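You operate a simulated robot arm through the tools that you are given. There is no shell and no other tool.

You are at the controls of a simulated robot arm. One attempt, no reset.

## Task
Tip cup 33 into mould 8 and rake it level.
Fine: use the red rake; put cup and rake back and spill nothing. Set down upright: cup, red rake.
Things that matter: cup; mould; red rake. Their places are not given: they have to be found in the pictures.

It is judged by the outcome, as a careful person would: the job done as asked, and still so three seconds after it is handed in. It fails if anything else is knocked over, pushed out of place, dropped, spilled or broken.

## Robot
A 7-joint arm with a two-finger parallel gripper, fixed in place. Base frame: the origin is at the foot of the arm, x ahead of it, y to its left, z up. Units: m, rad, N and s.
Its first joint turns from -2.897 to 2.897 rad. Payload 3.43 kg.
The TCP is the grasp point between the finger pads, 0.03 m short of the fingertips. In the tool frame z runs along the fingers and y along their closing line. The gripper opens to 0.094 m. The fingers are 0.028 m wide and 0.01 m thick; the gripper's body (0.05 by 0.096 m) begins 0.055 m behind the TCP.
Orientation is that of the tool frame in the base frame, as a unit quaternion [w, x, y, z]. With the fingers straight down and closing along the base's y, the tool's x points along the base's -x, its y along +y and its z along -z.

## Interface
- The arm moves only by the tool drive_tool. Its argument "plan" is a list of rows, each a list of 7 numbers: the shift along the tool's x, y, z in m, then the turn, a rotation vector about the tool's x, y, z in rad, then the finger opening in m, from 0 to 0.094. In form: [[x, y, z, wx, wy, wz, fingers], ...]. A call has 1 to 20 rows; each row is the pose to reach, as a shift and turn from the pose commanded when the call began, along the tool's axes at that moment. Rows are played at 5 a second. More than 0.05 m and 0.15 rad between two rows, or a gripper value outside its range, and nothing of the call is played. A pose out of reach is approached as far as the arm can. The call stops where the force on the tool passes 40 N (or 10 N more than at its start, if that is more) or the arm is blocked; 0.2 s more then pass. Each finger travels about 0.045 m/s and halts on what it meets, pressing with about 25 N; the grip force reading is that of the motor and also rises with nothing between the fingers. The clock runs only during rows and for 0.2 s after the last one: add rows that repeat a pose to give the fingers time. The reply holds the time, the measured pose of the TCP, the force on the tool along the base axes, the opening and the grip force, in the units named above and with some noise, with the torque about the TCP (base axes, N m) and any sound that the robot's microphone picked up.
- Cameras (640 x 400 px; columns grow to the right, rows downward): "scene" is fixed at [0.049, -0.4985, 1.6672]; the picture's right is [0.14, -0.99, 0.00], its down [-0.69, -0.10, -0.72] and it looks along [0.71, 0.10, -0.70] (base axes); focal length 338 px, centre (320, 200). "wrist" rides on the gripper at [0.076, 0.014, -0.103] in the tool frame; the picture's right is [-0.18, 0.98, 0.00], its down [-0.75, -0.14, -0.64] and it looks along [-0.63, -0.12, 0.77] (tool axes); focal length 243 px, centre (320, 200).
- grab_frame(camera): a new picture of that camera. The clock stands still meanwhile.
- raise_lower(by): slides the trunk up (or, below 0, down) by that many m; the arm rides with it, the base frame stays. It gives what a move gives, with no picture.
- probe_pixels(camera, pixels): for up to 12 pixels [column, row] of the newest picture of that camera ("zoom" is the newest enlarged one), the place [x, y, z] in the base frame of the surface seen there, good to about 0.002 m. The clock stands still meanwhile.
- close_up(camera, box): a new picture of the part [left, top, right, bottom] of that camera's present view, enlarged. The clock stands still meanwhile.
- close_job(): hands the job in; it is judged then, once.

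Leave the gripper open and the arm clear of the work at the hand-in unless told otherwise.

The tools are called after "Request:" as a command line: name --pt "numbers of a row" for each row, then --argument value for the rest, lists and objects as JSON in quotes. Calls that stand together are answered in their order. drive_tool: Moves the arm, as the interface text tells. Its arguments: {"type":"object","properties":{"plan":{"type":"array"}},"required":["plan"]} The other tools are called the same way: raise_lower (by) slides the trunk up or down; grab_frame (camera) takes a picture; probe_pixels (camera, pixels) gives the place of the surface under pixels of a picture; close_up (camera, box) takes an enlarged picture of a part of a camera's view; close_job () hands the job in.

At the start:

```text
time_s: 0.0
eef_pos: [0.6473, -0.1059, 1.2095]
tcp_rot: [0.0, 0.0, 1.0, 0.001]
force: [-0.3, -0.7, -0.8]
ft_torque: [0.01, 0.01, -0.02]
opening: 0.0941
grasp_force: 0.0
trunk travel left (down, up): [-0.425, 0.185]
```

scene: 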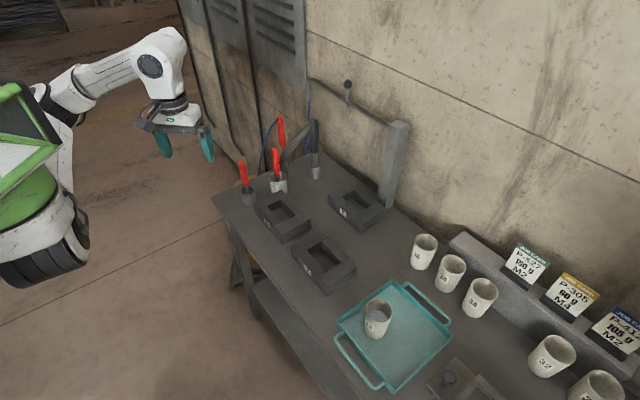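
wrist: 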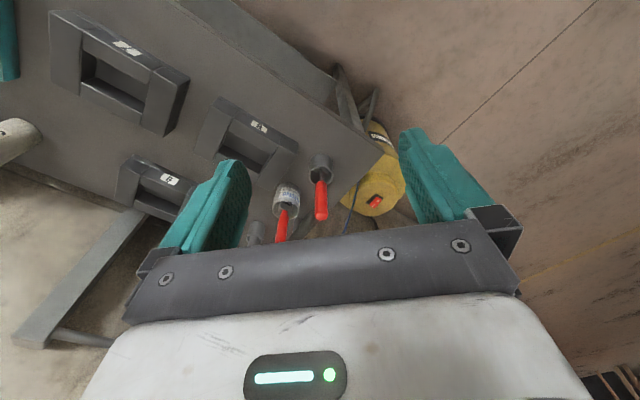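

I see a bench with three moulds, some red-handled tools in holders, cups numbered and job cards at the right. I take close-ups of the scene to read the labels.

Request:
close_up --camera "scene" --box '[200, 90, 400, 215]'

Request:
close_up --camera "scene" --box '[230, 170, 400, 300]'

Request:
close_up --camera "scene" --box '[330, 220, 500, 400]'

Request:
close_up --camera "scene" --box '[440, 220, 640, 400]'

```text
3.20 times, centred on (300, 152) of scene
```

zoom: 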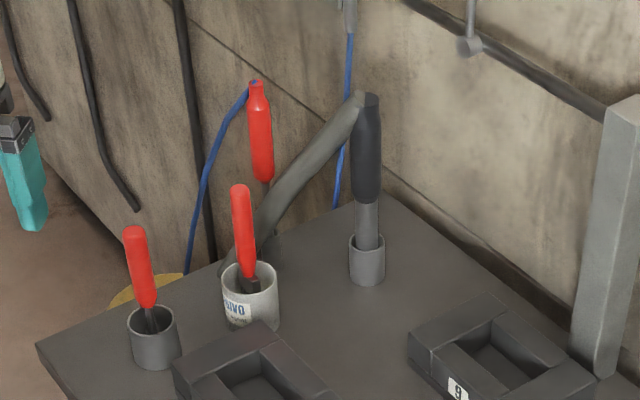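

```text
3.08 times, centred on (315, 235) of scene
```

zoom: 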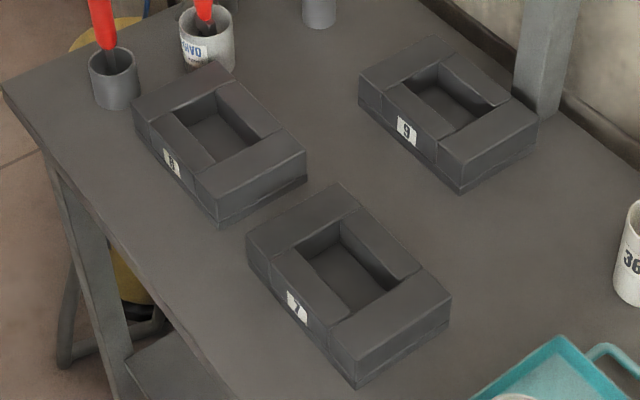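

```text
2.22 times, centred on (415, 310) of scene
```

zoom: 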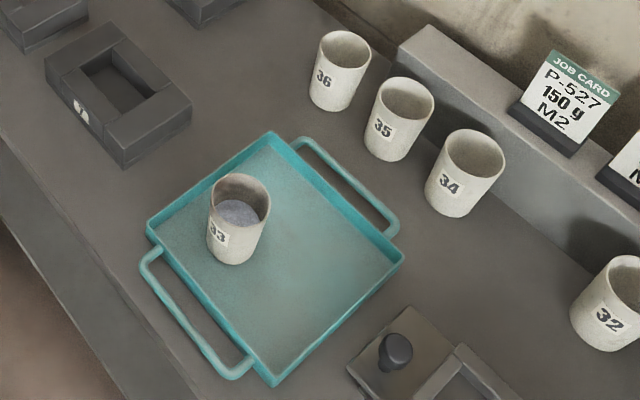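

```text
2.22 times, centred on (540, 310) of scene
```

zoom: 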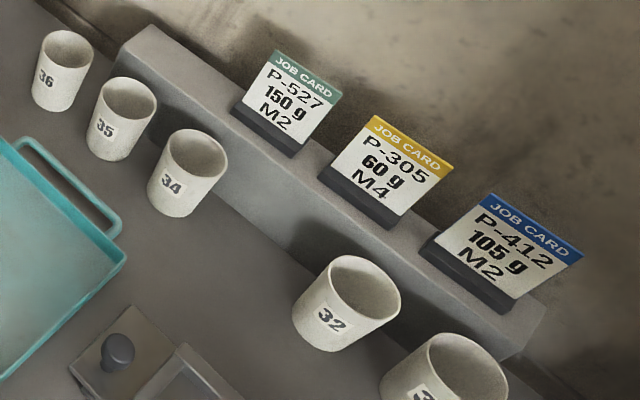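

Cup 33 stands on the teal tray and holds a grey fill. Next I zoom in further on the mould labels and the red-handled tools to tell which one is the rake.

Request:
close_up --camera "scene" --box '[225, 105, 335, 215]'

Request:
close_up --camera "scene" --box '[255, 185, 315, 245]'

Request:
close_up --camera "wrist" --box '[230, 100, 430, 250]'

Request:
close_up --camera "wrist" --box '[40, 0, 300, 220]'

Request:
close_up --camera "scene" --box '[345, 285, 415, 345]'

```text
3.64 times, centred on (280, 160) of scene
```

zoom: 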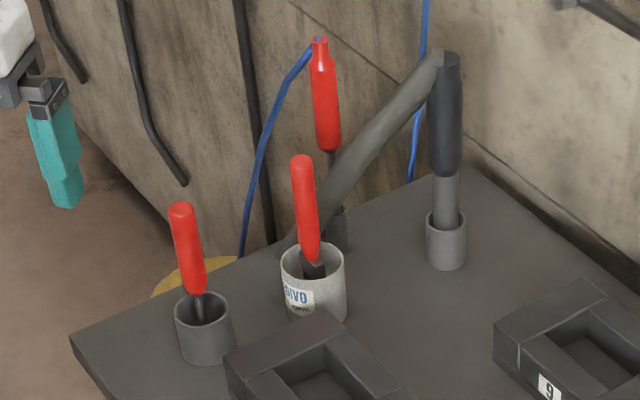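

```text
6.67 times, centred on (285, 215) of scene
```

zoom: 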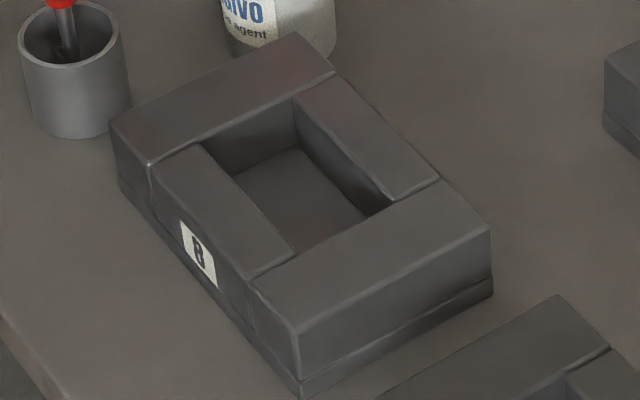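

```text
2.67 times, centred on (330, 175) of wrist
```

zoom: 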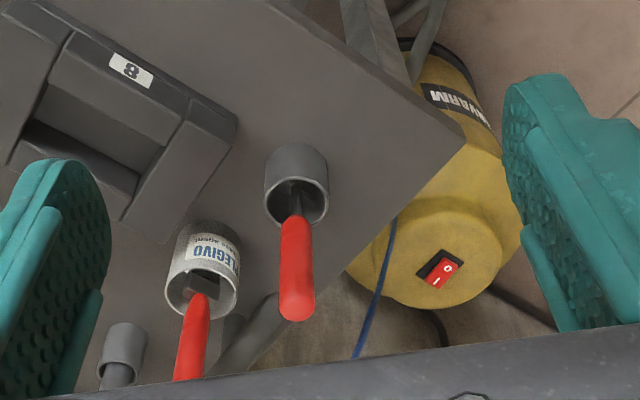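

```text
1.82 times, centred on (170, 110) of wrist
```

zoom: 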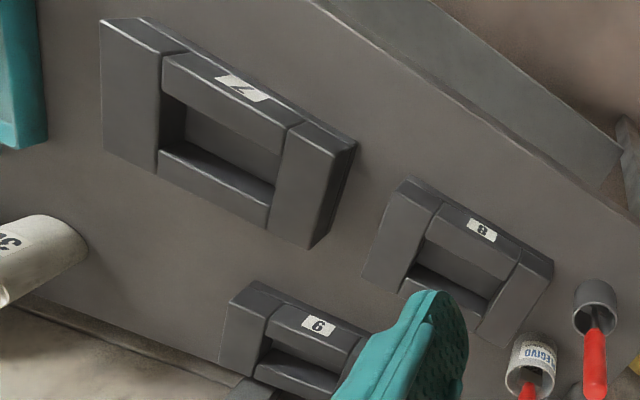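

```text
6.67 times, centred on (380, 315) of scene
```

zoom: 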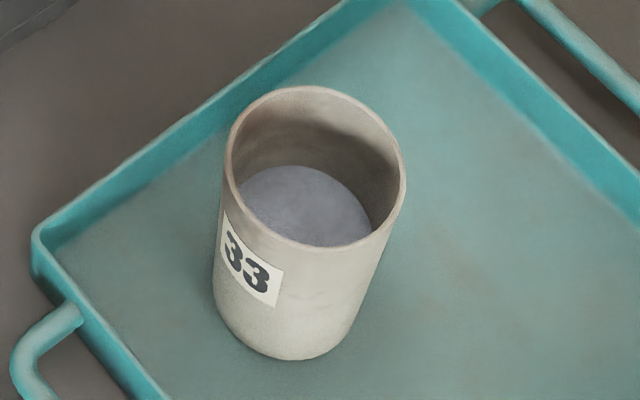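

The left-hand mould reads 8. Two upright tools have red handles, one in a grey pot near (247,190) and one in a white mug near (278,165). A third red object sits behind them. I probe these places for geometry.

Request:
grab_frame --camera "scene"

Request:
probe_pixels --camera "scene" --pixels '[[242, 165], [246, 180], [247, 188], [248, 203], [276, 152], [278, 170], [280, 117], [282, 135], [316, 125], [314, 160], [230, 200], [300, 250]]'

Request:
probe_pixels --camera "scene" --pixels '[[378, 318], [367, 316], [391, 312], [378, 299], [375, 322], [374, 337], [400, 340], [285, 215], [283, 195], [305, 226], [266, 208], [262, 215]]'

```text
taken
```

scene: 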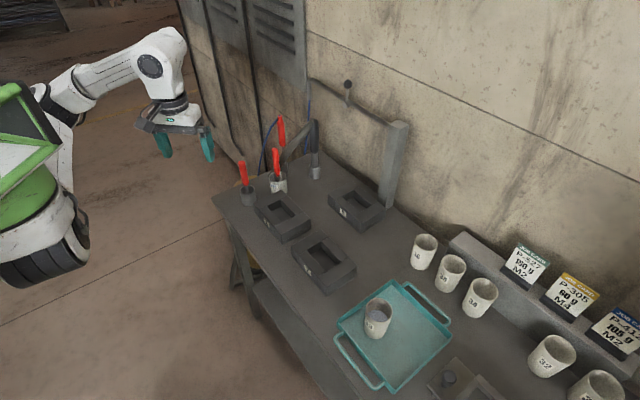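

```text
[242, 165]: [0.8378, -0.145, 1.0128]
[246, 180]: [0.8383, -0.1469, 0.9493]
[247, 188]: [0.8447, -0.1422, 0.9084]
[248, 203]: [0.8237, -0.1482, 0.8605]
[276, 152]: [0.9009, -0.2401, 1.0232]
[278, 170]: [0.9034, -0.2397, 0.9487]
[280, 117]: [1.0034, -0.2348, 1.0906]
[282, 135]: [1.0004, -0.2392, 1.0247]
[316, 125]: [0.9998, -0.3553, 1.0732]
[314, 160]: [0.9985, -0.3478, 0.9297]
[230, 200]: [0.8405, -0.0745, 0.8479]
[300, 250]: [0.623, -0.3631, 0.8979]
```

```text
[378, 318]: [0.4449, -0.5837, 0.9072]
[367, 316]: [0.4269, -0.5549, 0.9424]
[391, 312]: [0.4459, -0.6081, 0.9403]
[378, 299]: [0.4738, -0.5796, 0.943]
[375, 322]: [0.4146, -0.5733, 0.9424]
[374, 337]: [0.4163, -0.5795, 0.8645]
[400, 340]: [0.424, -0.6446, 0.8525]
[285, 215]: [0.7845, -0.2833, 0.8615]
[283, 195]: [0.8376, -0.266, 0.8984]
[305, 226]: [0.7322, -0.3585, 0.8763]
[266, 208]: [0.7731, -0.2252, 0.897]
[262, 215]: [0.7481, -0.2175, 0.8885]
```

The bench top is at z≈0.848, mould 8's top is at about 0.898 with its floor at 0.861, and cup 33's rim is at 0.943. Now I zoom hard on the two red tools, from both cameras.

Request:
close_up --camera "scene" --box '[232, 155, 264, 210]'

Request:
close_up --camera "scene" --box '[264, 140, 296, 195]'

Request:
close_up --camera "wrist" --box '[270, 140, 340, 240]'

Request:
close_up --camera "scene" --box '[425, 340, 525, 400]'

```text
7.27 times, centred on (248, 182) of scene
```

zoom: 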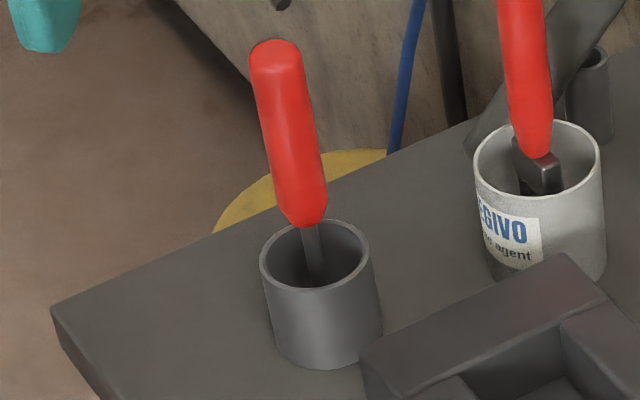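

```text
7.27 times, centred on (280, 168) of scene
```

zoom: 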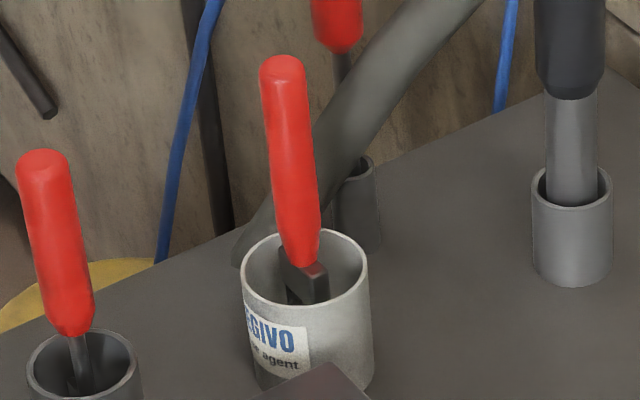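

```text
4.00 times, centred on (305, 190) of wrist
```

zoom: 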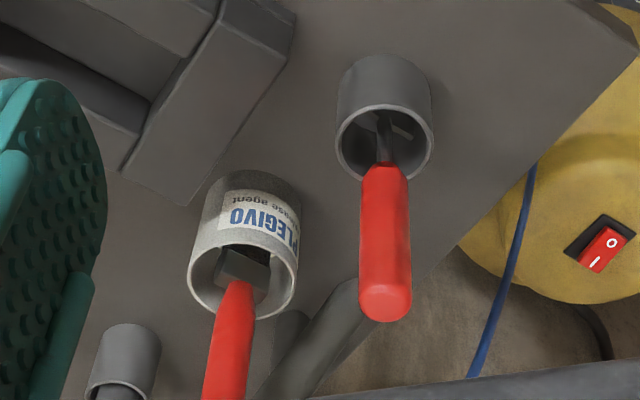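

```text
6.40 times, centred on (475, 370) of scene
```

zoom: 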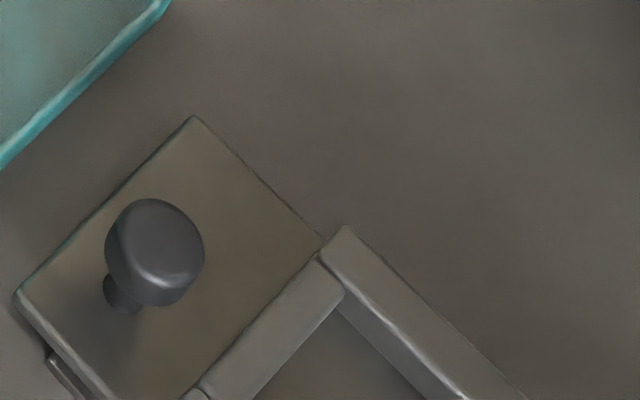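

The wrist zoom shows something like a crossbar inside the left grey pot. I zoom further into each pot from the wrist view, including the back pot with the third red handle.

Request:
close_up --camera "wrist" --box '[300, 145, 335, 190]'

Request:
close_up --camera "wrist" --box '[265, 175, 305, 245]'

Request:
close_up --camera "scene" --box '[262, 105, 302, 175]'

Request:
close_up --camera "scene" --box '[298, 110, 338, 185]'

```text
8.89 times, centred on (318, 168) of wrist
```

zoom: 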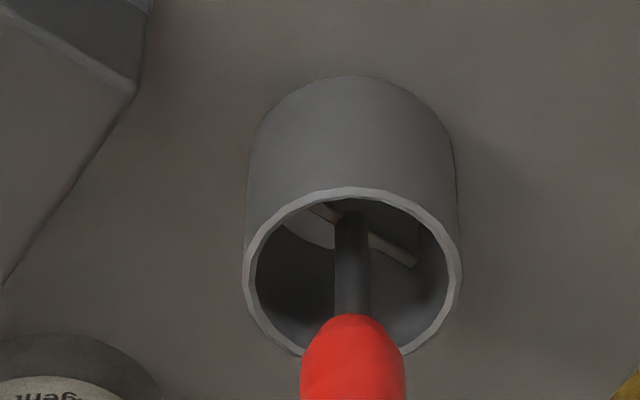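

```text
5.71 times, centred on (285, 210) of wrist
```

zoom: 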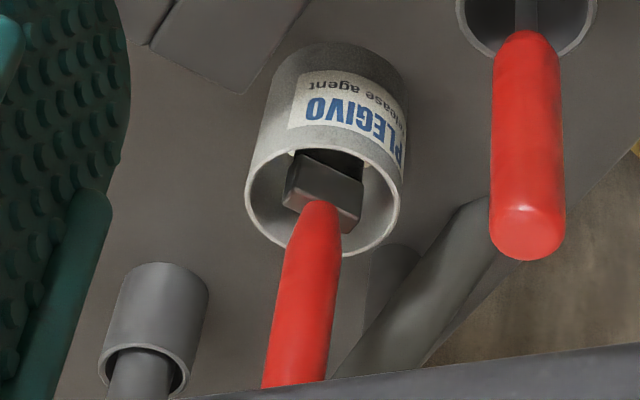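

```text
5.71 times, centred on (282, 140) of scene
```

zoom: 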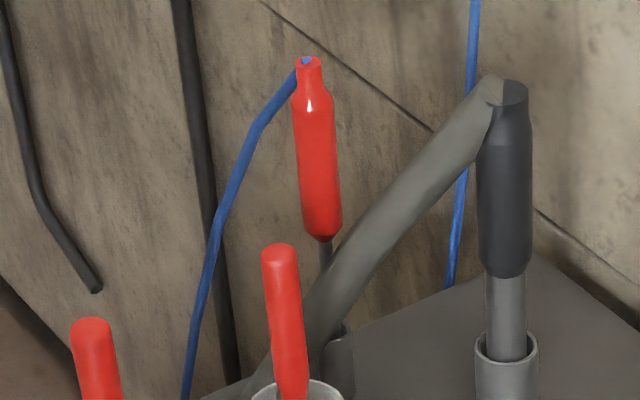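

```text
5.33 times, centred on (318, 148) of scene
```

zoom: 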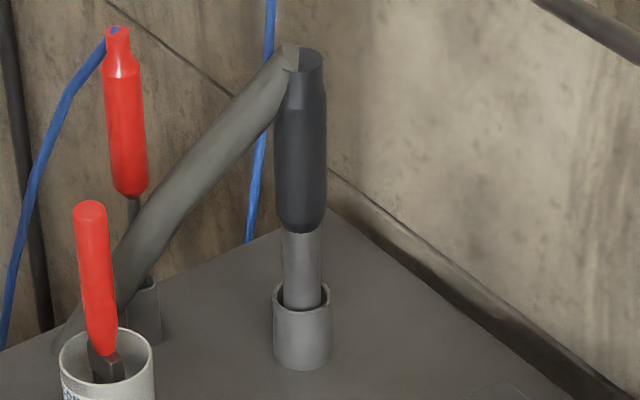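

The back red handle has a blue cord, so it is an iron. The mug holds a brush, and the left pot holds a thin shaft with a flat bar at its foot, which is the rake. I now measure mould 8 in an enlarged view.

Request:
close_up --camera "scene" --box '[250, 185, 320, 245]'

```text
6.67 times, centred on (285, 215) of scene
```

zoom: 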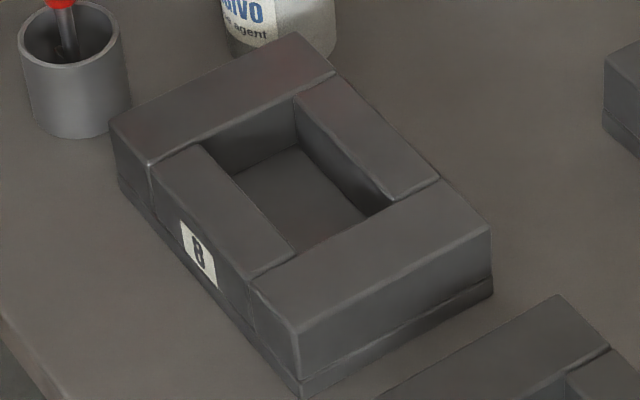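

I probe mould 8's outer top corners, inner cavity corners and floor in this enlarged picture.

Request:
probe_pixels --camera "zoom" --pixels '[[117, 122], [294, 38], [484, 228], [296, 325], [198, 146], [292, 104], [392, 200], [294, 252], [298, 153], [362, 212], [245, 180], [305, 240]]'

Request:
probe_pixels --camera "zoom" --pixels '[[22, 45], [120, 45], [70, 64], [75, 130], [70, 90], [300, 120], [345, 165], [250, 150], [225, 170], [270, 220], [410, 190], [155, 158]]'

```text
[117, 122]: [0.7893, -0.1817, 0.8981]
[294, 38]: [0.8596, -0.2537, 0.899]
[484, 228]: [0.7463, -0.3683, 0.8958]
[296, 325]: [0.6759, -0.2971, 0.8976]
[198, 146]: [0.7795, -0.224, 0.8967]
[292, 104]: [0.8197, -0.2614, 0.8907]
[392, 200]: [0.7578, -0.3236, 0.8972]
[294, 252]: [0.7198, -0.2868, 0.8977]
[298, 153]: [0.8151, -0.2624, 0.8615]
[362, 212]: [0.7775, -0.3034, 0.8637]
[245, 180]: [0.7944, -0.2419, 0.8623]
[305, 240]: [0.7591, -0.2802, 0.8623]
```

```text
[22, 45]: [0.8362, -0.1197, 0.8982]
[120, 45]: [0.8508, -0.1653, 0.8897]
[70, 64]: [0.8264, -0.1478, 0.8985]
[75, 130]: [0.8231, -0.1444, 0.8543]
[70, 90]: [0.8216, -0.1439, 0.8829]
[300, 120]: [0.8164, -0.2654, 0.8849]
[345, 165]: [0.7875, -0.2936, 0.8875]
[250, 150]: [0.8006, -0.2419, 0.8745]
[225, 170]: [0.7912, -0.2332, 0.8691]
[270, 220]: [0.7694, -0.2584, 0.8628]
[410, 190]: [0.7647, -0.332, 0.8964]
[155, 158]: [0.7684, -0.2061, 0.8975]
```

Mould 8 is turned about 45°, centred near (0.769,-0.274), and its cavity is roughly 0.087 by 0.055 m and 0.036 m deep. Next I measure the cup, tray and table edge in an enlarged view.

Request:
close_up --camera "scene" --box '[320, 265, 460, 400]'

Request:
probe_pixels --camera "scene" --pixels '[[220, 207], [235, 235], [260, 270], [280, 300], [300, 325], [330, 365], [345, 385], [340, 345], [360, 371], [382, 386], [337, 322], [386, 390]]'

```text
2.96 times, centred on (390, 332) of scene
```

zoom: 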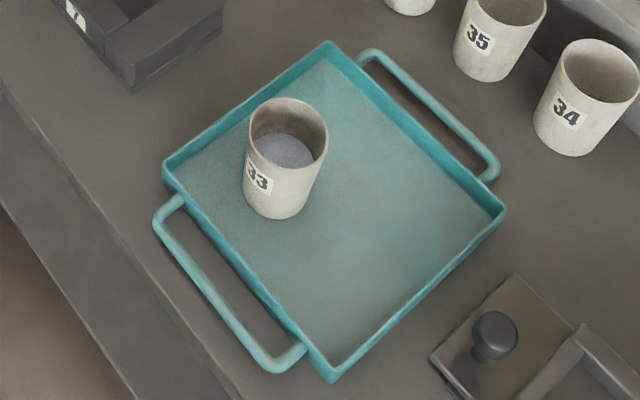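

```text
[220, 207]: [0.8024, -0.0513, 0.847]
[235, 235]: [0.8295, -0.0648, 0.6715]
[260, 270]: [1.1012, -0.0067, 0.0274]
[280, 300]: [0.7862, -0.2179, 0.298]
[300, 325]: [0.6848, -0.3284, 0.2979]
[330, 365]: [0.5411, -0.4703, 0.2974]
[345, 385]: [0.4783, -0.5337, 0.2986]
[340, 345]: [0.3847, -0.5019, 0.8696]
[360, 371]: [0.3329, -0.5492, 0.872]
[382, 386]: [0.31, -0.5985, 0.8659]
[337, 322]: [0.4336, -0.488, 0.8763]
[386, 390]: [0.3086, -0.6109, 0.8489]
```

I probe the cup rim, the powder surface, the cup foot, the tray rim and the front table edge in this enlarged picture.

Request:
probe_pixels --camera "zoom" --pixels '[[289, 99], [248, 128], [326, 133], [284, 167], [286, 152], [278, 216], [165, 165], [330, 380], [503, 210], [325, 44], [60, 150], [160, 290]]'

Request:
probe_pixels --camera "zoom" --pixels '[[30, 130], [100, 210], [40, 170], [100, 260], [180, 310], [270, 145], [305, 155], [245, 190], [312, 195], [270, 370], [156, 222], [220, 200]]'

```text
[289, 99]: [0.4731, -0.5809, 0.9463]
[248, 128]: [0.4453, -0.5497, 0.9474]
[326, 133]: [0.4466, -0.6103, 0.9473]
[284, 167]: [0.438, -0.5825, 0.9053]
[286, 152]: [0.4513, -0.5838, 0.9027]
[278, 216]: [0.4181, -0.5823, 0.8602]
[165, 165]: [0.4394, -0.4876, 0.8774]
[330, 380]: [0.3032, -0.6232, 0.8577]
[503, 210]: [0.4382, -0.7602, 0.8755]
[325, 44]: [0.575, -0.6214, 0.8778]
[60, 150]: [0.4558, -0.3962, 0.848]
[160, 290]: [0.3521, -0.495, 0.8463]
```

```text
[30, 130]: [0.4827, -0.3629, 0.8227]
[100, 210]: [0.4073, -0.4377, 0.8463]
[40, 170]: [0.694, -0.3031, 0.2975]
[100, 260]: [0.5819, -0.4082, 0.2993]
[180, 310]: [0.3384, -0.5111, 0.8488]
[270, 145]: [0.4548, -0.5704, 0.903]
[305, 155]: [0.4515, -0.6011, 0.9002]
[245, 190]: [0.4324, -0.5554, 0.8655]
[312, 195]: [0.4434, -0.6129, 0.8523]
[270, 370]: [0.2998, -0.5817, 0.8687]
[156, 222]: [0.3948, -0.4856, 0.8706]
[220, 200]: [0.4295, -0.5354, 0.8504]
```

Cup 33's rim centre is near (0.445,-0.580) at z 0.947, and its powder surface is at about 0.9025. The tray rim is at 0.8775 and the table front edge runs along x−y≈0.845. I plan a near-horizontal side grip with the camera uppermost, so I first turn the tool −2.356 rad about its own z in free air and see whether the wrist allows it.

Request:
drive_tool --pt "0 0 0 0 0 -0.147 0.094" --pt "0 0 0 0 0 -0.294 0.094" --pt "0 0 0 0 0 -0.441 0.094" --pt "0 0 0 0 0 -0.588 0.094" --pt "0 0 0 0 0 -0.735 0.094" --pt "0 0 0 0 0 -0.882 0.094" --pt "0 0 0 0 0 -1.029 0.094" --pt "0 0 0 0 0 -1.176 0.094" --pt "0 0 0 0 0 -1.323 0.094" --pt "0 0 0 0 0 -1.47 0.094" --pt "0 0 0 0 0 -1.617 0.094" --pt "0 0 0 0 0 -1.764 0.094" --pt "0 0 0 0 0 -1.911 0.094" --pt "0 0 0 0 0 -2.058 0.094" --pt "0 0 0 0 0 -2.205 0.094" --pt "0 0 0 0 0 -2.352 0.094"

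```text
time_s: 2.9
eef_pos: [0.6533, -0.1254, 1.1903]
tcp_rot: [0.089, 0.787, -0.61, -0.006]
force: [0.4, 0.0, 0.4]
ft_torque: [-0.02, 0.02, 0.0]
opening: 0.0939
grasp_force: 0.2
out of reach, approached as far as the arm can: row 13, 14
trunk travel left (down, up): [-0.425, 0.185]
stopped in row 14: the arm was blocked; the commanded pose is now the measured one
```

The wrist blocked after about 1.83 rad, so that direction is limited. I turn back to the starting orientation, with rotation vector (0.014,-0.205,1.818) in the present tool frame, and will try the other direction from there.

Request:
drive_tool --pt "0 0 0 0.001 -0.016 0.14 0.094" --pt "0 0 0 0.002 -0.032 0.28 0.094" --pt "0 0 0 0.003 -0.047 0.42 0.094" --pt "0 0 0 0.004 -0.063 0.56 0.094" --pt "0 0 0 0.005 -0.079 0.7 0.094" --pt "0 0 0 0.006 -0.095 0.84 0.094" --pt "0 0 0 0.008 -0.11 0.98 0.094" --pt "0 0 0 0.009 -0.126 1.12 0.094" --pt "0 0 0 0.01 -0.142 1.26 0.094" --pt "0 0 0 0.011 -0.158 1.4 0.094" --pt "0 0 0 0.012 -0.174 1.54 0.094" --pt "0 0 0 0.013 -0.189 1.68 0.094" --pt "0 0 0 0.014 -0.205 1.818 0.094"

```text
time_s: 5.7
eef_pos: [0.6552, -0.1228, 1.1924]
tcp_rot: [0.006, 0.0, 1.0, 0.006]
force: [-0.8, 0.0, 0.4]
ft_torque: [0.05, -0.03, -0.03]
opening: 0.094
grasp_force: 0.0
trunk travel left (down, up): [-0.425, 0.185]
```

I am back at the starting orientation. Now I move toward (0.455,-0.40,1.19) in free air while turning the other way, +2.94 rad about tool z.

Request:
drive_tool --pt "0.01 -0.014 0 0 0 0.147 0.094" --pt "0.02 -0.028 0 0 0 0.294 0.094" --pt "0.03 -0.042 0 0 0 0.441 0.094" --pt "0.04 -0.056 0 0 0 0.588 0.094" --pt "0.05 -0.07 0 0 0 0.735 0.094" --pt "0.06 -0.084 0 0 0 0.882 0.094" --pt "0.07 -0.098 0 0 0 1.029 0.094" --pt "0.08 -0.112 0 0 0 1.176 0.094" --pt "0.09 -0.126 0 0 0 1.323 0.094" --pt "0.1 -0.14 0 0 0 1.47 0.094" --pt "0.11 -0.154 0 0 0 1.617 0.094" --pt "0.12 -0.168 0 0 0 1.764 0.094" --pt "0.13 -0.182 0 0 0 1.911 0.094" --pt "0.14 -0.196 0 0 0 2.058 0.094" --pt "0.15 -0.21 0 0 0 2.205 0.094" --pt "0.16 -0.224 0 0 0 2.352 0.094" --pt "0.17 -0.238 0 0 0 2.499 0.094" --pt "0.18 -0.252 0 0 0 2.646 0.094" --pt "0.19 -0.266 0 0 0 2.793 0.094" --pt "0.2 -0.28 0 0 0 2.94 0.094"

```text
time_s: 9.9
eef_pos: [0.4569, -0.4039, 1.1861]
tcp_rot: [-0.006, 0.995, 0.102, 0.006]
force: [0.1, -0.5, -0.2]
ft_torque: [0.02, 0.0, 0.02]
opening: 0.094
grasp_force: 0.0
trunk travel left (down, up): [-0.425, 0.185]
```

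It reached that pose and tool x now points at about +12°. I continue +0.99 rad about tool z so the camera side faces −45°.

Request:
drive_tool --pt "0 0 0 0 0 0.142 0.094" --pt "0 0 0 0 0 0.284 0.094" --pt "0 0 0 0 0 0.426 0.094" --pt "0 0 0 0 0 0.568 0.094" --pt "0 0 0 0 0 0.71 0.094" --pt "0 0 0 0 0 0.852 0.094" --pt "0 0 0 0 0 0.99 0.094"

```text
time_s: 11.5
eef_pos: [0.4563, -0.4048, 1.1861]
tcp_rot: [-0.008, 0.924, -0.383, 0.003]
force: [0.3, 0.4, 0.1]
ft_torque: [-0.02, 0.0, -0.04]
opening: 0.0942
grasp_force: 0.0
trunk travel left (down, up): [-0.425, 0.185]
```

The yaw is right: tool x points along (0.707,−0.707). Now I tilt +1.222 rad about tool y, which brings the fingers to 20° below horizontal with the camera on top.

Request:
drive_tool --pt "0 0 0 0 0.136 0 0.094" --pt "0 0 0 0 0.272 0 0.094" --pt "0 0 0 0 0.408 0 0.094" --pt "0 0 0 0 0.544 0 0.094" --pt "0 0 0 0 0.68 0 0.094" --pt "0 0 0 0 0.816 0 0.094" --pt "0 0 0 0 0.952 0 0.094" --pt "0 0 0 0 1.088 0 0.094" --pt "0 0 0 0 1.222 0 0.094"

```text
time_s: 13.5
eef_pos: [0.4575, -0.4033, 1.1868]
tcp_rot: [0.213, 0.754, -0.317, 0.534]
force: [-0.3, -0.5, -0.7]
ft_torque: [0.02, 0.01, 0.01]
opening: 0.0939
grasp_force: 0.2
trunk travel left (down, up): [-0.425, 0.185]
```

The pose is right, with fingers about 20° below horizontal and the camera up. Before taking the cup I rehearse the pour high above mould 8: move to about (0.75,−0.27,1.12), then tip about the horizontal axis.

Request:
drive_tool --pt "-0.003 -0.03 0.013 0 0 0 0.094" --pt "-0.006 -0.06 0.026 0 0 0 0.094" --pt "-0.009 -0.09 0.039 0 0 0 0.094" --pt "-0.012 -0.12 0.052 0 0 0 0.094" --pt "-0.015 -0.15 0.065 0 0 0 0.094" --pt "-0.018 -0.18 0.078 0 0 0 0.094" --pt "-0.021 -0.21 0.091 0 0 0 0.094" --pt "-0.024 -0.24 0.104 0 0 0 0.094" --pt "-0.027 -0.27 0.117 0 0 0 0.094" --pt "-0.03 -0.3 0.13 0 0 0 0.094"

```text
time_s: 15.7
eef_pos: [0.7479, -0.2697, 1.12]
tcp_rot: [0.213, 0.755, -0.318, 0.533]
force: [0.2, -0.7, -0.3]
ft_torque: [-0.03, 0.01, 0.05]
opening: 0.0939
grasp_force: 0.0
trunk travel left (down, up): [-0.425, 0.185]
```

The arm is over mould 8 with the pose kept. I rehearse the tip, rotating −2.4 rad about the horizontal axis, which is (0.339,0,0.940) in tool axes.

Request:
drive_tool --pt "0 0 0 -0.048 0 -0.133 0.094" --pt "0 0 0 -0.096 0 -0.266 0.094" --pt "0 0 0 -0.144 0 -0.399 0.094" --pt "0 0 0 -0.192 0 -0.532 0.094" --pt "0 0 0 -0.24 0 -0.665 0.094" --pt "0 0 0 -0.288 0 -0.798 0.094" --pt "0 0 0 -0.336 0 -0.931 0.094" --pt "0 0 0 -0.384 0 -1.064 0.094" --pt "0 0 0 -0.432 0 -1.197 0.094" --pt "0 0 0 -0.48 0 -1.33 0.094" --pt "0 0 0 -0.528 0 -1.463 0.094" --pt "0 0 0 -0.576 0 -1.596 0.094" --pt "0 0 0 -0.624 0 -1.729 0.094" --pt "0 0 0 -0.672 0 -1.862 0.094" --pt "0 0 0 -0.72 0 -1.995 0.094" --pt "0 0 0 -0.768 0 -2.128 0.094" --pt "0 0 0 -0.816 0 -2.261 0.094"

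Request:
grab_frame --camera "scene"

```text
time_s: 19.3
eef_pos: [0.7486, -0.269, 1.12]
tcp_rot: [0.783, 0.483, 0.381, -0.096]
force: [0.2, -0.2, 1.1]
ft_torque: [-0.04, 0.0, -0.01]
opening: 0.0941
grasp_force: 0.0
trunk travel left (down, up): [-0.425, 0.185]
```

```text
taken
```

scene: 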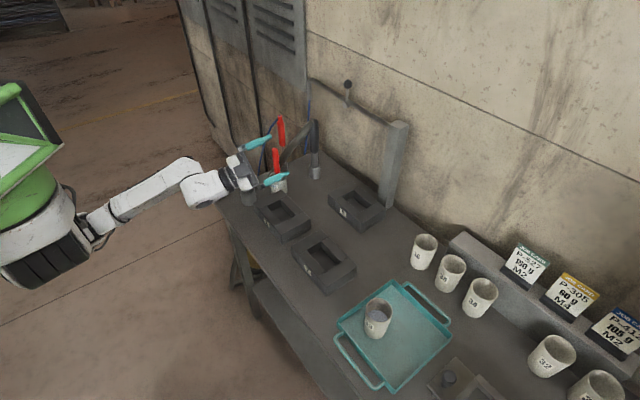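

The full tip is reachable. Now I need to know how far the wrist camera sticks out, because it swings down when the cup tips. I zoom on the gripper near (250,175).

Request:
close_up --camera "scene" --box '[170, 125, 300, 220]'

Request:
grab_frame --camera "wrist"

```text
4.21 times, centred on (235, 172) of scene
```

zoom: 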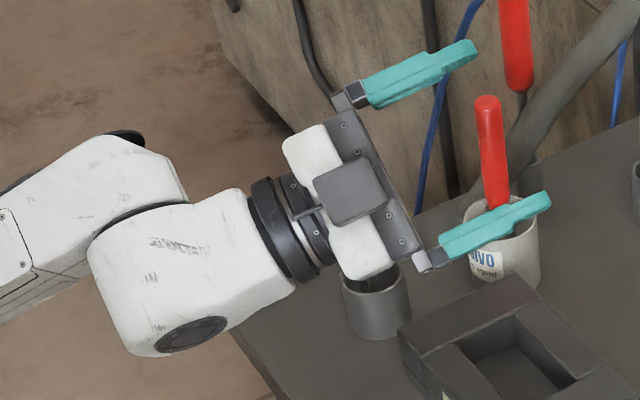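

```text
taken
```

wrist: 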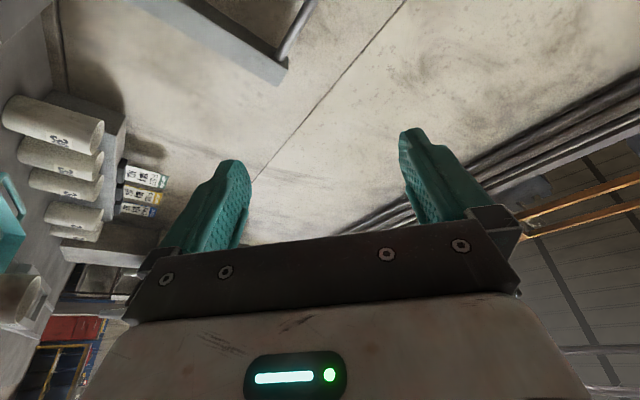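

A grey box sits on the far (−x) side of the hand, and it would be underneath during the pick. I probe the box, the hand and the flange to get their extents.

Request:
probe_pixels --camera "zoom" --pixels '[[345, 180], [320, 190], [375, 170], [335, 215], [380, 205], [305, 150], [355, 250], [350, 140], [410, 230], [300, 230], [268, 230], [220, 240]]'

```text
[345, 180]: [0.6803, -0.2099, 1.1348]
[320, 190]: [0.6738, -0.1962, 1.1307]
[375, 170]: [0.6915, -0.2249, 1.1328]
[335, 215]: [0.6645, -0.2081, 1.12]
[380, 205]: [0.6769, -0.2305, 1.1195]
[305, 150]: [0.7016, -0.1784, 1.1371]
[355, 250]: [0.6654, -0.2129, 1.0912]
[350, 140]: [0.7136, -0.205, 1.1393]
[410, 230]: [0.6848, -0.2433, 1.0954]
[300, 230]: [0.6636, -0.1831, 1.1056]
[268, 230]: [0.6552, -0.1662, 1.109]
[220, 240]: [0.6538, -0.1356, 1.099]
```

From the probes, the grey box reaches x≈−0.0445 at 0.062–0.10 behind the TCP, so a 15° pitch with the grip at z≈0.917 clears the tray rim by about 12 mm or more. I undo the rehearsal tip.

Request:
drive_tool --pt "0 0 0 0.048 0 0.133 0.094" --pt "0 0 0 0.096 0 0.266 0.094" --pt "0 0 0 0.144 0 0.399 0.094" --pt "0 0 0 0.192 0 0.532 0.094" --pt "0 0 0 0.24 0 0.665 0.094" --pt "0 0 0 0.288 0 0.798 0.094" --pt "0 0 0 0.336 0 0.931 0.094" --pt "0 0 0 0.384 0 1.064 0.094" --pt "0 0 0 0.432 0 1.197 0.094" --pt "0 0 0 0.48 0 1.33 0.094" --pt "0 0 0 0.528 0 1.463 0.094" --pt "0 0 0 0.576 0 1.596 0.094" --pt "0 0 0 0.624 0 1.729 0.094" --pt "0 0 0 0.672 0 1.862 0.094" --pt "0 0 0 0.72 0 1.995 0.094" --pt "0 0 0 0.768 0 2.128 0.094" --pt "0 0 0 0.816 0 2.261 0.094"

Request:
close_up --camera "scene" --box '[170, 105, 330, 215]'

```text
time_s: 22.9
eef_pos: [0.7486, -0.2686, 1.1184]
tcp_rot: [0.212, 0.754, -0.319, 0.533]
force: [0.4, 1.1, 0.3]
ft_torque: [-0.04, 0.0, -0.01]
opening: 0.0941
grasp_force: 0.0
trunk travel left (down, up): [-0.425, 0.185]
```

```text
3.64 times, centred on (250, 160) of scene
```

zoom: 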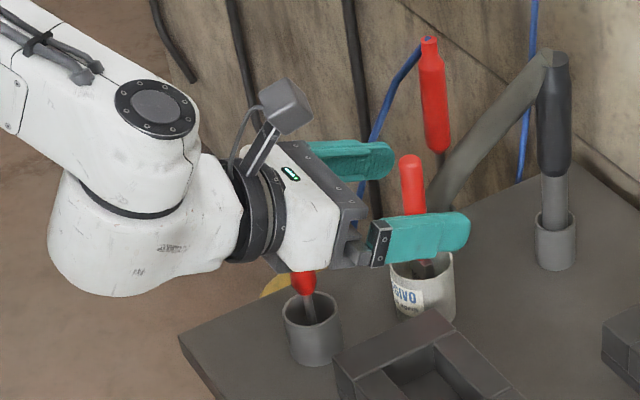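

The picture now shows the camera box on its bracket above the hand, near zoom (285,105). I probe its extents.

Request:
probe_pixels --camera "zoom" --pixels '[[285, 85], [265, 95], [307, 100], [272, 128], [290, 112], [300, 122], [260, 150], [222, 180], [215, 230], [310, 230], [345, 240], [410, 235]]'

```text
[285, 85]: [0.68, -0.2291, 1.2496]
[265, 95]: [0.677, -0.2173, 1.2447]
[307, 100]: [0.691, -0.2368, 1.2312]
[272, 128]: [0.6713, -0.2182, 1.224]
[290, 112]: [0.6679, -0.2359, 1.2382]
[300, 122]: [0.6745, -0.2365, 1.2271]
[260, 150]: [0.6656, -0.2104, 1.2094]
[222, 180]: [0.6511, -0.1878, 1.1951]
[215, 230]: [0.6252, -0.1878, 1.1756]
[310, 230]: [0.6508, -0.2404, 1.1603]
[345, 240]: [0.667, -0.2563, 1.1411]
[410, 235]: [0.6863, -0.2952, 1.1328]
```

The camera box reaches about 0.10 m out from the tool axis, which leaves room in the planned pour. Now I move to a point above and behind cup 33, about (0.346,−0.483,1.10), and set the pitch to 15° on the way.

Request:
drive_tool --pt "-0.0045 0.0363 -0.0102 0 0.007 -0.0015 0.094" --pt "-0.009 0.0727 -0.0203 0 0.0143 -0.003 0.094" --pt "-0.0136 0.109 -0.0305 0 0.0214 -0.0045 0.094" --pt "-0.0181 0.1453 -0.0406 0 0.0285 -0.006 0.094" --pt "-0.0226 0.1816 -0.0508 0 0.0356 -0.0075 0.094" --pt "-0.0271 0.218 -0.0609 0 0.0428 -0.009 0.094" --pt "-0.0316 0.2543 -0.0711 0 0.05 -0.0105 0.094" --pt "-0.0361 0.2906 -0.0812 0 0.057 -0.012 0.094" --pt "-0.0407 0.3269 -0.0914 0 0.0641 -0.0135 0.094" --pt "-0.0452 0.3633 -0.1015 0 0.0713 -0.015 0.094" --pt "-0.0497 0.3996 -0.1117 0 0.0784 -0.0165 0.094" --pt "-0.0542 0.4359 -0.1218 0 0.0855 -0.018 0.094"

Request:
grab_frame --camera "wrist"

Request:
grab_frame --camera "scene"

```text
time_s: 25.5
eef_pos: [0.3482, -0.4845, 1.1006]
tcp_rot: [0.23, 0.735, -0.3, 0.563]
force: [0.0, 0.0, -0.9]
ft_torque: [-0.01, 0.0, -0.01]
opening: 0.0941
grasp_force: 0.1
trunk travel left (down, up): [-0.425, 0.185]
```

```text
taken
```

wrist: 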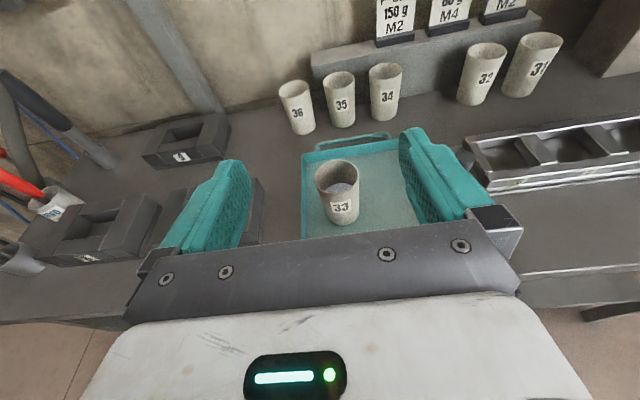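

```text
taken
```

scene: 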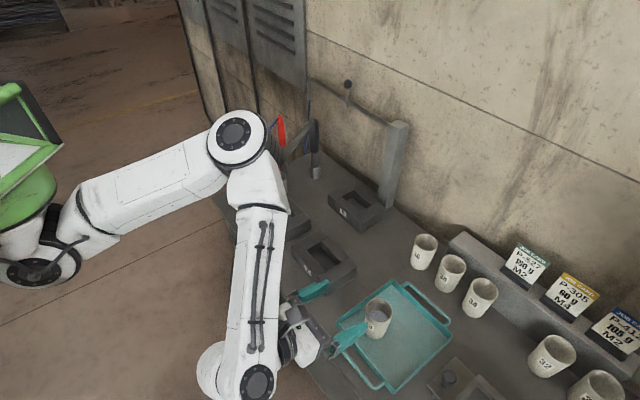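

Cup 33 shows between the fingers near wrist pixel (338,190). I probe its rim and body from the wrist view to refine the centre, and check the elbow height in the scene view.

Request:
probe_pixels --camera "wrist" --pixels '[[316, 178], [358, 178], [337, 161], [337, 196], [325, 215], [353, 212], [340, 222], [322, 205], [356, 200], [338, 188]]'

Request:
probe_pixels --camera "scene" --pixels '[[237, 133], [260, 180], [265, 250], [258, 385], [210, 370], [300, 340], [310, 290], [350, 335]]'

```text
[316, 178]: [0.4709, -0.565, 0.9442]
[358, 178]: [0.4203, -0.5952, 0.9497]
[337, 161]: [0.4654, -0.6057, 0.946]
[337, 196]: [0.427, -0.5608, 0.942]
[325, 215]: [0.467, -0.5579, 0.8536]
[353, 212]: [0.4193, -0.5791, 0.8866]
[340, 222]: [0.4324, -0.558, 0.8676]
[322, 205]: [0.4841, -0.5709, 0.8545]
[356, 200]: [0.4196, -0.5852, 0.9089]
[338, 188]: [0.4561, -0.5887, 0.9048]
```

```text
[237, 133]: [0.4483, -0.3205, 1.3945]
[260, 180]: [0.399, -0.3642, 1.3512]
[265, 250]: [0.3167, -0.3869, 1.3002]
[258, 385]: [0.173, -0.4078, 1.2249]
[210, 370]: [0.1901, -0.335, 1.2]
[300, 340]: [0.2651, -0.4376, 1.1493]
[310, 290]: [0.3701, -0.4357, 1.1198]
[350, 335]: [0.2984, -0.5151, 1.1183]
```

The cup centre is about (0.4447,−0.5805) with a radius of about 0.0285 at grip height. I lower straight down to the pre-grasp point (0.3495,−0.487,0.951) and look again.

Request:
drive_tool --pt "-0.029 0.0002 0.0083 0 0 0 0.094" --pt "-0.0576 0.0003 0.0166 0 0 0 0.094" --pt "-0.0864 0.0005 0.0249 0 0 0 0.094" --pt "-0.1152 0.0006 0.0332 0 0 0 0.094" --pt "-0.144 0.0008 0.0415 0 0 0 0.094" --pt "-0.144 0.0008 0.0415 0 0 0 0.094"

Request:
grab_frame --camera "wrist"

Request:
grab_frame --camera "scene"

```text
time_s: 26.9
eef_pos: [0.348, -0.4863, 0.9519]
tcp_rot: [0.231, 0.734, -0.3, 0.563]
force: [0.0, 0.1, -0.1]
ft_torque: [-0.01, -0.01, 0.0]
opening: 0.0937
grasp_force: 0.1
trunk travel left (down, up): [-0.425, 0.185]
```

```text
taken
```

wrist: 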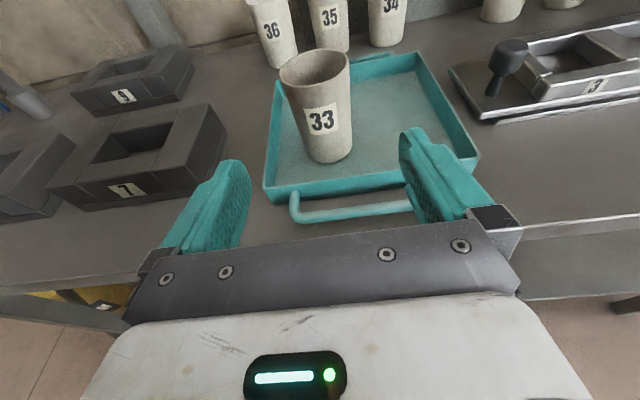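

```text
taken
```

scene: 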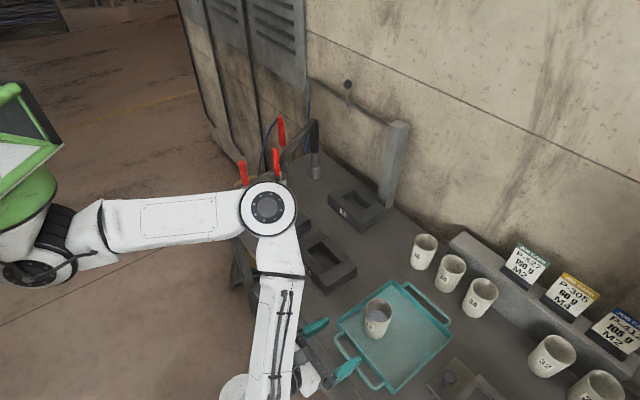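

By calculation the cup is centred on the closing line. I check the height of the elbow and wrist links before closing in.

Request:
probe_pixels --camera "scene" --pixels '[[267, 207], [280, 260], [265, 340], [240, 390], [305, 375], [322, 375], [150, 220], [345, 370], [318, 328]]'

Request:
probe_pixels --camera "wrist" --pixels '[[281, 72], [349, 72], [315, 50], [318, 85], [310, 150], [345, 145], [328, 163], [295, 110], [350, 110], [330, 60]]'

```text
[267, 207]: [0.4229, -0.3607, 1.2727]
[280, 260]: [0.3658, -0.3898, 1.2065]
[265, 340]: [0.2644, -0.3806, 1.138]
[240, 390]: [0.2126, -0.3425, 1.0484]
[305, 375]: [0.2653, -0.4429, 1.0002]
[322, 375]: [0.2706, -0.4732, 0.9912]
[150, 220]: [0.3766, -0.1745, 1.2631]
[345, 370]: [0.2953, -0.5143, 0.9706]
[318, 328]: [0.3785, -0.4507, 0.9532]
```

```text
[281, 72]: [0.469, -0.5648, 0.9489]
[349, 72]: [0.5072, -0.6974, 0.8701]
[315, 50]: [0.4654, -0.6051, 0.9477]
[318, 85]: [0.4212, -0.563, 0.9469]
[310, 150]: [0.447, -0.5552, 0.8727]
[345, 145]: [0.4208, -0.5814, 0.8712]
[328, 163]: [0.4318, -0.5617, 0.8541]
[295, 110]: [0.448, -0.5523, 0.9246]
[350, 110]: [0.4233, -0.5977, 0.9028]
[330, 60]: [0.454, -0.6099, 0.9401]
```

The centre is confirmed to about 1 mm and the links sit well clear. I advance 0.13 m along tool z with the fingers open.

Request:
drive_tool --pt "0 -0.0005 0.022 0 0 0 0.094" --pt "0 -0.0005 0.044 0 0 0 0.094" --pt "0 -0.0005 0.066 0 0 0 0.094" --pt "0 -0.0005 0.088 0 0 0 0.094" --pt "0 -0.0005 0.11 0 0 0 0.094" --pt "0 -0.0005 0.13 0 0 0 0.094" --pt "0 -0.0005 0.13 0 0 0 0.094"

Request:
grab_frame --camera "wrist"

Request:
close_up --camera "scene" --box '[280, 265, 460, 400]'

```text
time_s: 28.5
eef_pos: [0.4386, -0.5754, 0.9186]
tcp_rot: [0.231, 0.734, -0.301, 0.563]
force: [-0.3, 0.9, -0.1]
ft_torque: [-0.02, 0.0, 0.0]
opening: 0.0941
grasp_force: 0.1
trunk travel left (down, up): [-0.425, 0.185]
```

```text
taken
```

wrist: 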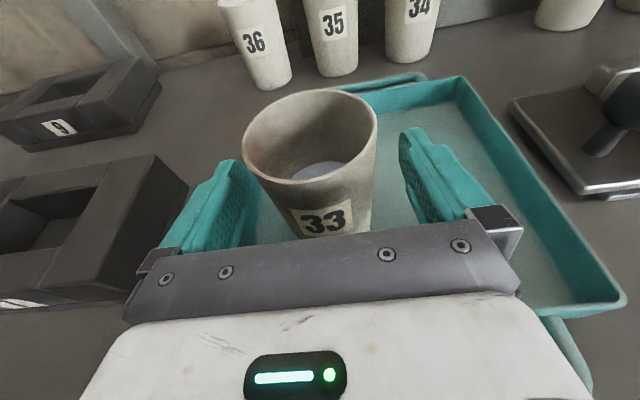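

```text
2.96 times, centred on (370, 332) of scene
```

zoom: 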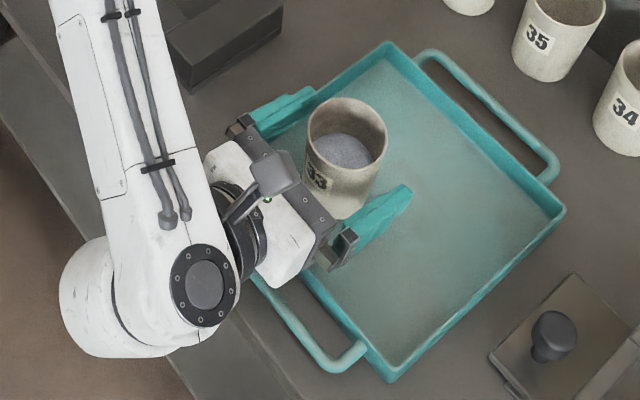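

The cup stands between the open fingers with nothing touching, and the force is near zero. I close gently in steps and hold.

Request:
drive_tool --pt "0 0 0 0 0 0 0.084" --pt "0 0 0 0 0 0 0.076" --pt "0 0 0 0 0 0 0.07" --pt "0 0 0 0 0 0 0.066" --pt "0 0 0 0 0 0 0.062" --pt "0 0 0 0 0 0 0.058" --pt "0 0 0 0 0 0 0.054" --pt "0 0 0 0 0 0 0.05" --pt "0 0 0 0 0 0 0.046" --pt "0 0 0 0 0 0 0.046"

Request:
grab_frame --camera "wrist"

```text
time_s: 30.7
eef_pos: [0.4381, -0.5761, 0.9189]
tcp_rot: [0.231, 0.734, -0.302, 0.563]
force: [-1.1, 0.2, 1.0]
ft_torque: [0.0, -0.01, 0.04]
opening: 0.0602
grasp_force: 24.9
trunk travel left (down, up): [-0.425, 0.185]
```

```text
taken
```

wrist: 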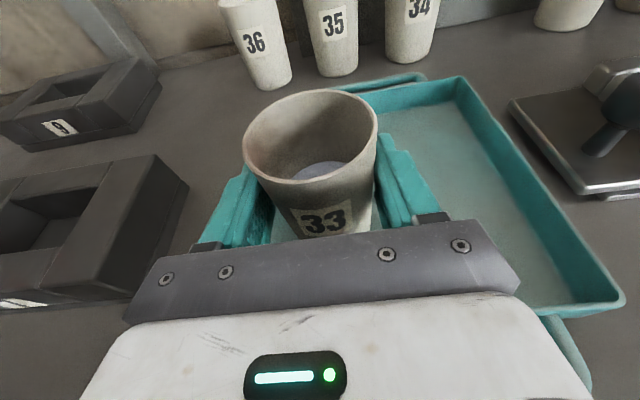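

The grip is firm, 24.9 N at an opening of 0.060. I lift straight up 0.145 m at a gentle pace.

Request:
drive_tool --pt "0.0048 0 -0.0013 0 0 0 0.046" --pt "0.0145 0 -0.0039 0 0 0 0.046" --pt "0.029 0 -0.0078 0 0 0 0.046" --pt "0.0483 0 -0.013 0 0 0 0.046" --pt "0.0676 0 -0.0182 0 0 0 0.046" --pt "0.087 0 -0.0234 0 0 0 0.046" --pt "0.1063 0 -0.0286 0 0 0 0.046" --pt "0.1256 0 -0.0338 0 0 0 0.046" --pt "0.14 0 -0.0377 0 0 0 0.046" --pt "0.14 0 -0.0377 0 0 0 0.046"

Request:
grab_frame --camera "scene"

Request:
grab_frame --camera "wrist"

```text
time_s: 32.9
eef_pos: [0.4376, -0.5745, 1.0643]
tcp_rot: [0.231, 0.734, -0.302, 0.563]
force: [0.5, 0.5, -1.7]
ft_torque: [-0.01, -0.04, 0.01]
opening: 0.0599
grasp_force: 24.9
trunk travel left (down, up): [-0.425, 0.185]
```

```text
taken
```

scene: 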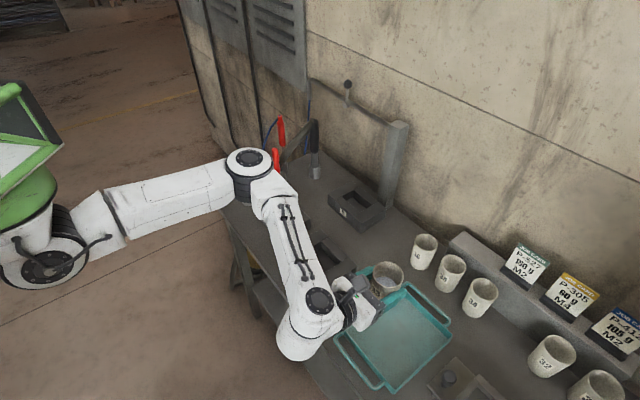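

```text
taken
```

wrist: 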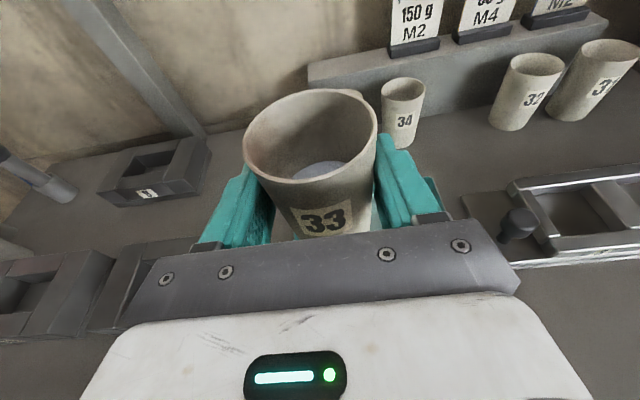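

The cup is lifted level with the powder undisturbed. I carry it slowly along the bench toward mould 8, to about (0.728,−0.304,1.04).

Request:
drive_tool --pt "-0.0005 -0.01 0.0005 0 0 0 0.046" --pt "-0.0015 -0.03 0.0016 0 0 0 0.046" --pt "-0.0027 -0.055 0.003 0 0 0 0.046" --pt "-0.0042 -0.084 0.0046 0 0 0 0.046" --pt "-0.0056 -0.113 0.0061 0 0 0 0.046" --pt "-0.0071 -0.142 0.0077 0 0 0 0.046" --pt "-0.0085 -0.171 0.0093 0 0 0 0.046" --pt "-0.01 -0.2 0.0109 0 0 0 0.046" --pt "-0.0114 -0.229 0.0125 0 0 0 0.046" --pt "-0.0129 -0.258 0.014 0 0 0 0.046" --pt "-0.0143 -0.287 0.0156 0 0 0 0.046" --pt "-0.0158 -0.316 0.0172 0 0 0 0.046" --pt "-0.0172 -0.345 0.0188 0 0 0 0.046" --pt "-0.0185 -0.37 0.0201 0 0 0 0.046" --pt "-0.0194 -0.388 0.0211 0 0 0 0.046" --pt "-0.0198 -0.397 0.0216 0 0 0 0.046" --pt "-0.0198 -0.397 0.0216 0 0 0 0.046"

Request:
grab_frame --camera "scene"

Request:
grab_frame --camera "wrist"

```text
time_s: 36.5
eef_pos: [0.7265, -0.3024, 1.041]
tcp_rot: [0.231, 0.734, -0.301, 0.563]
force: [0.0, -0.4, -1.3]
ft_torque: [0.01, 0.0, 0.0]
opening: 0.0596
grasp_force: 24.4
trunk travel left (down, up): [-0.425, 0.185]
```

```text
taken
```

scene: 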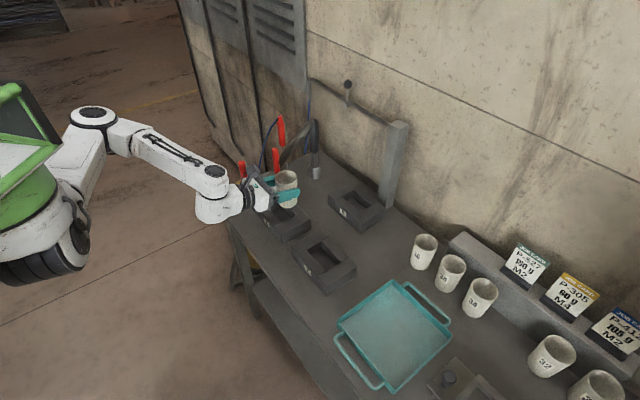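

```text
taken
```

wrist: 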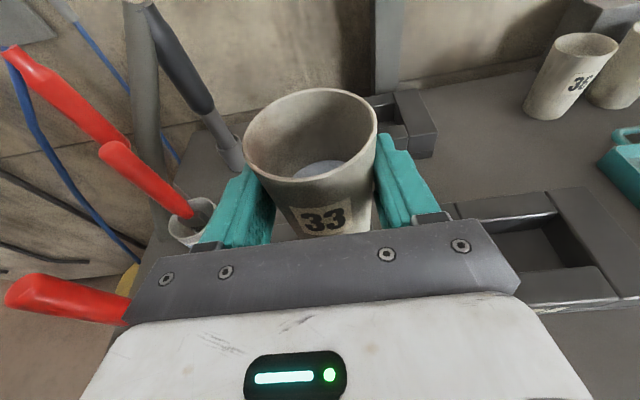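

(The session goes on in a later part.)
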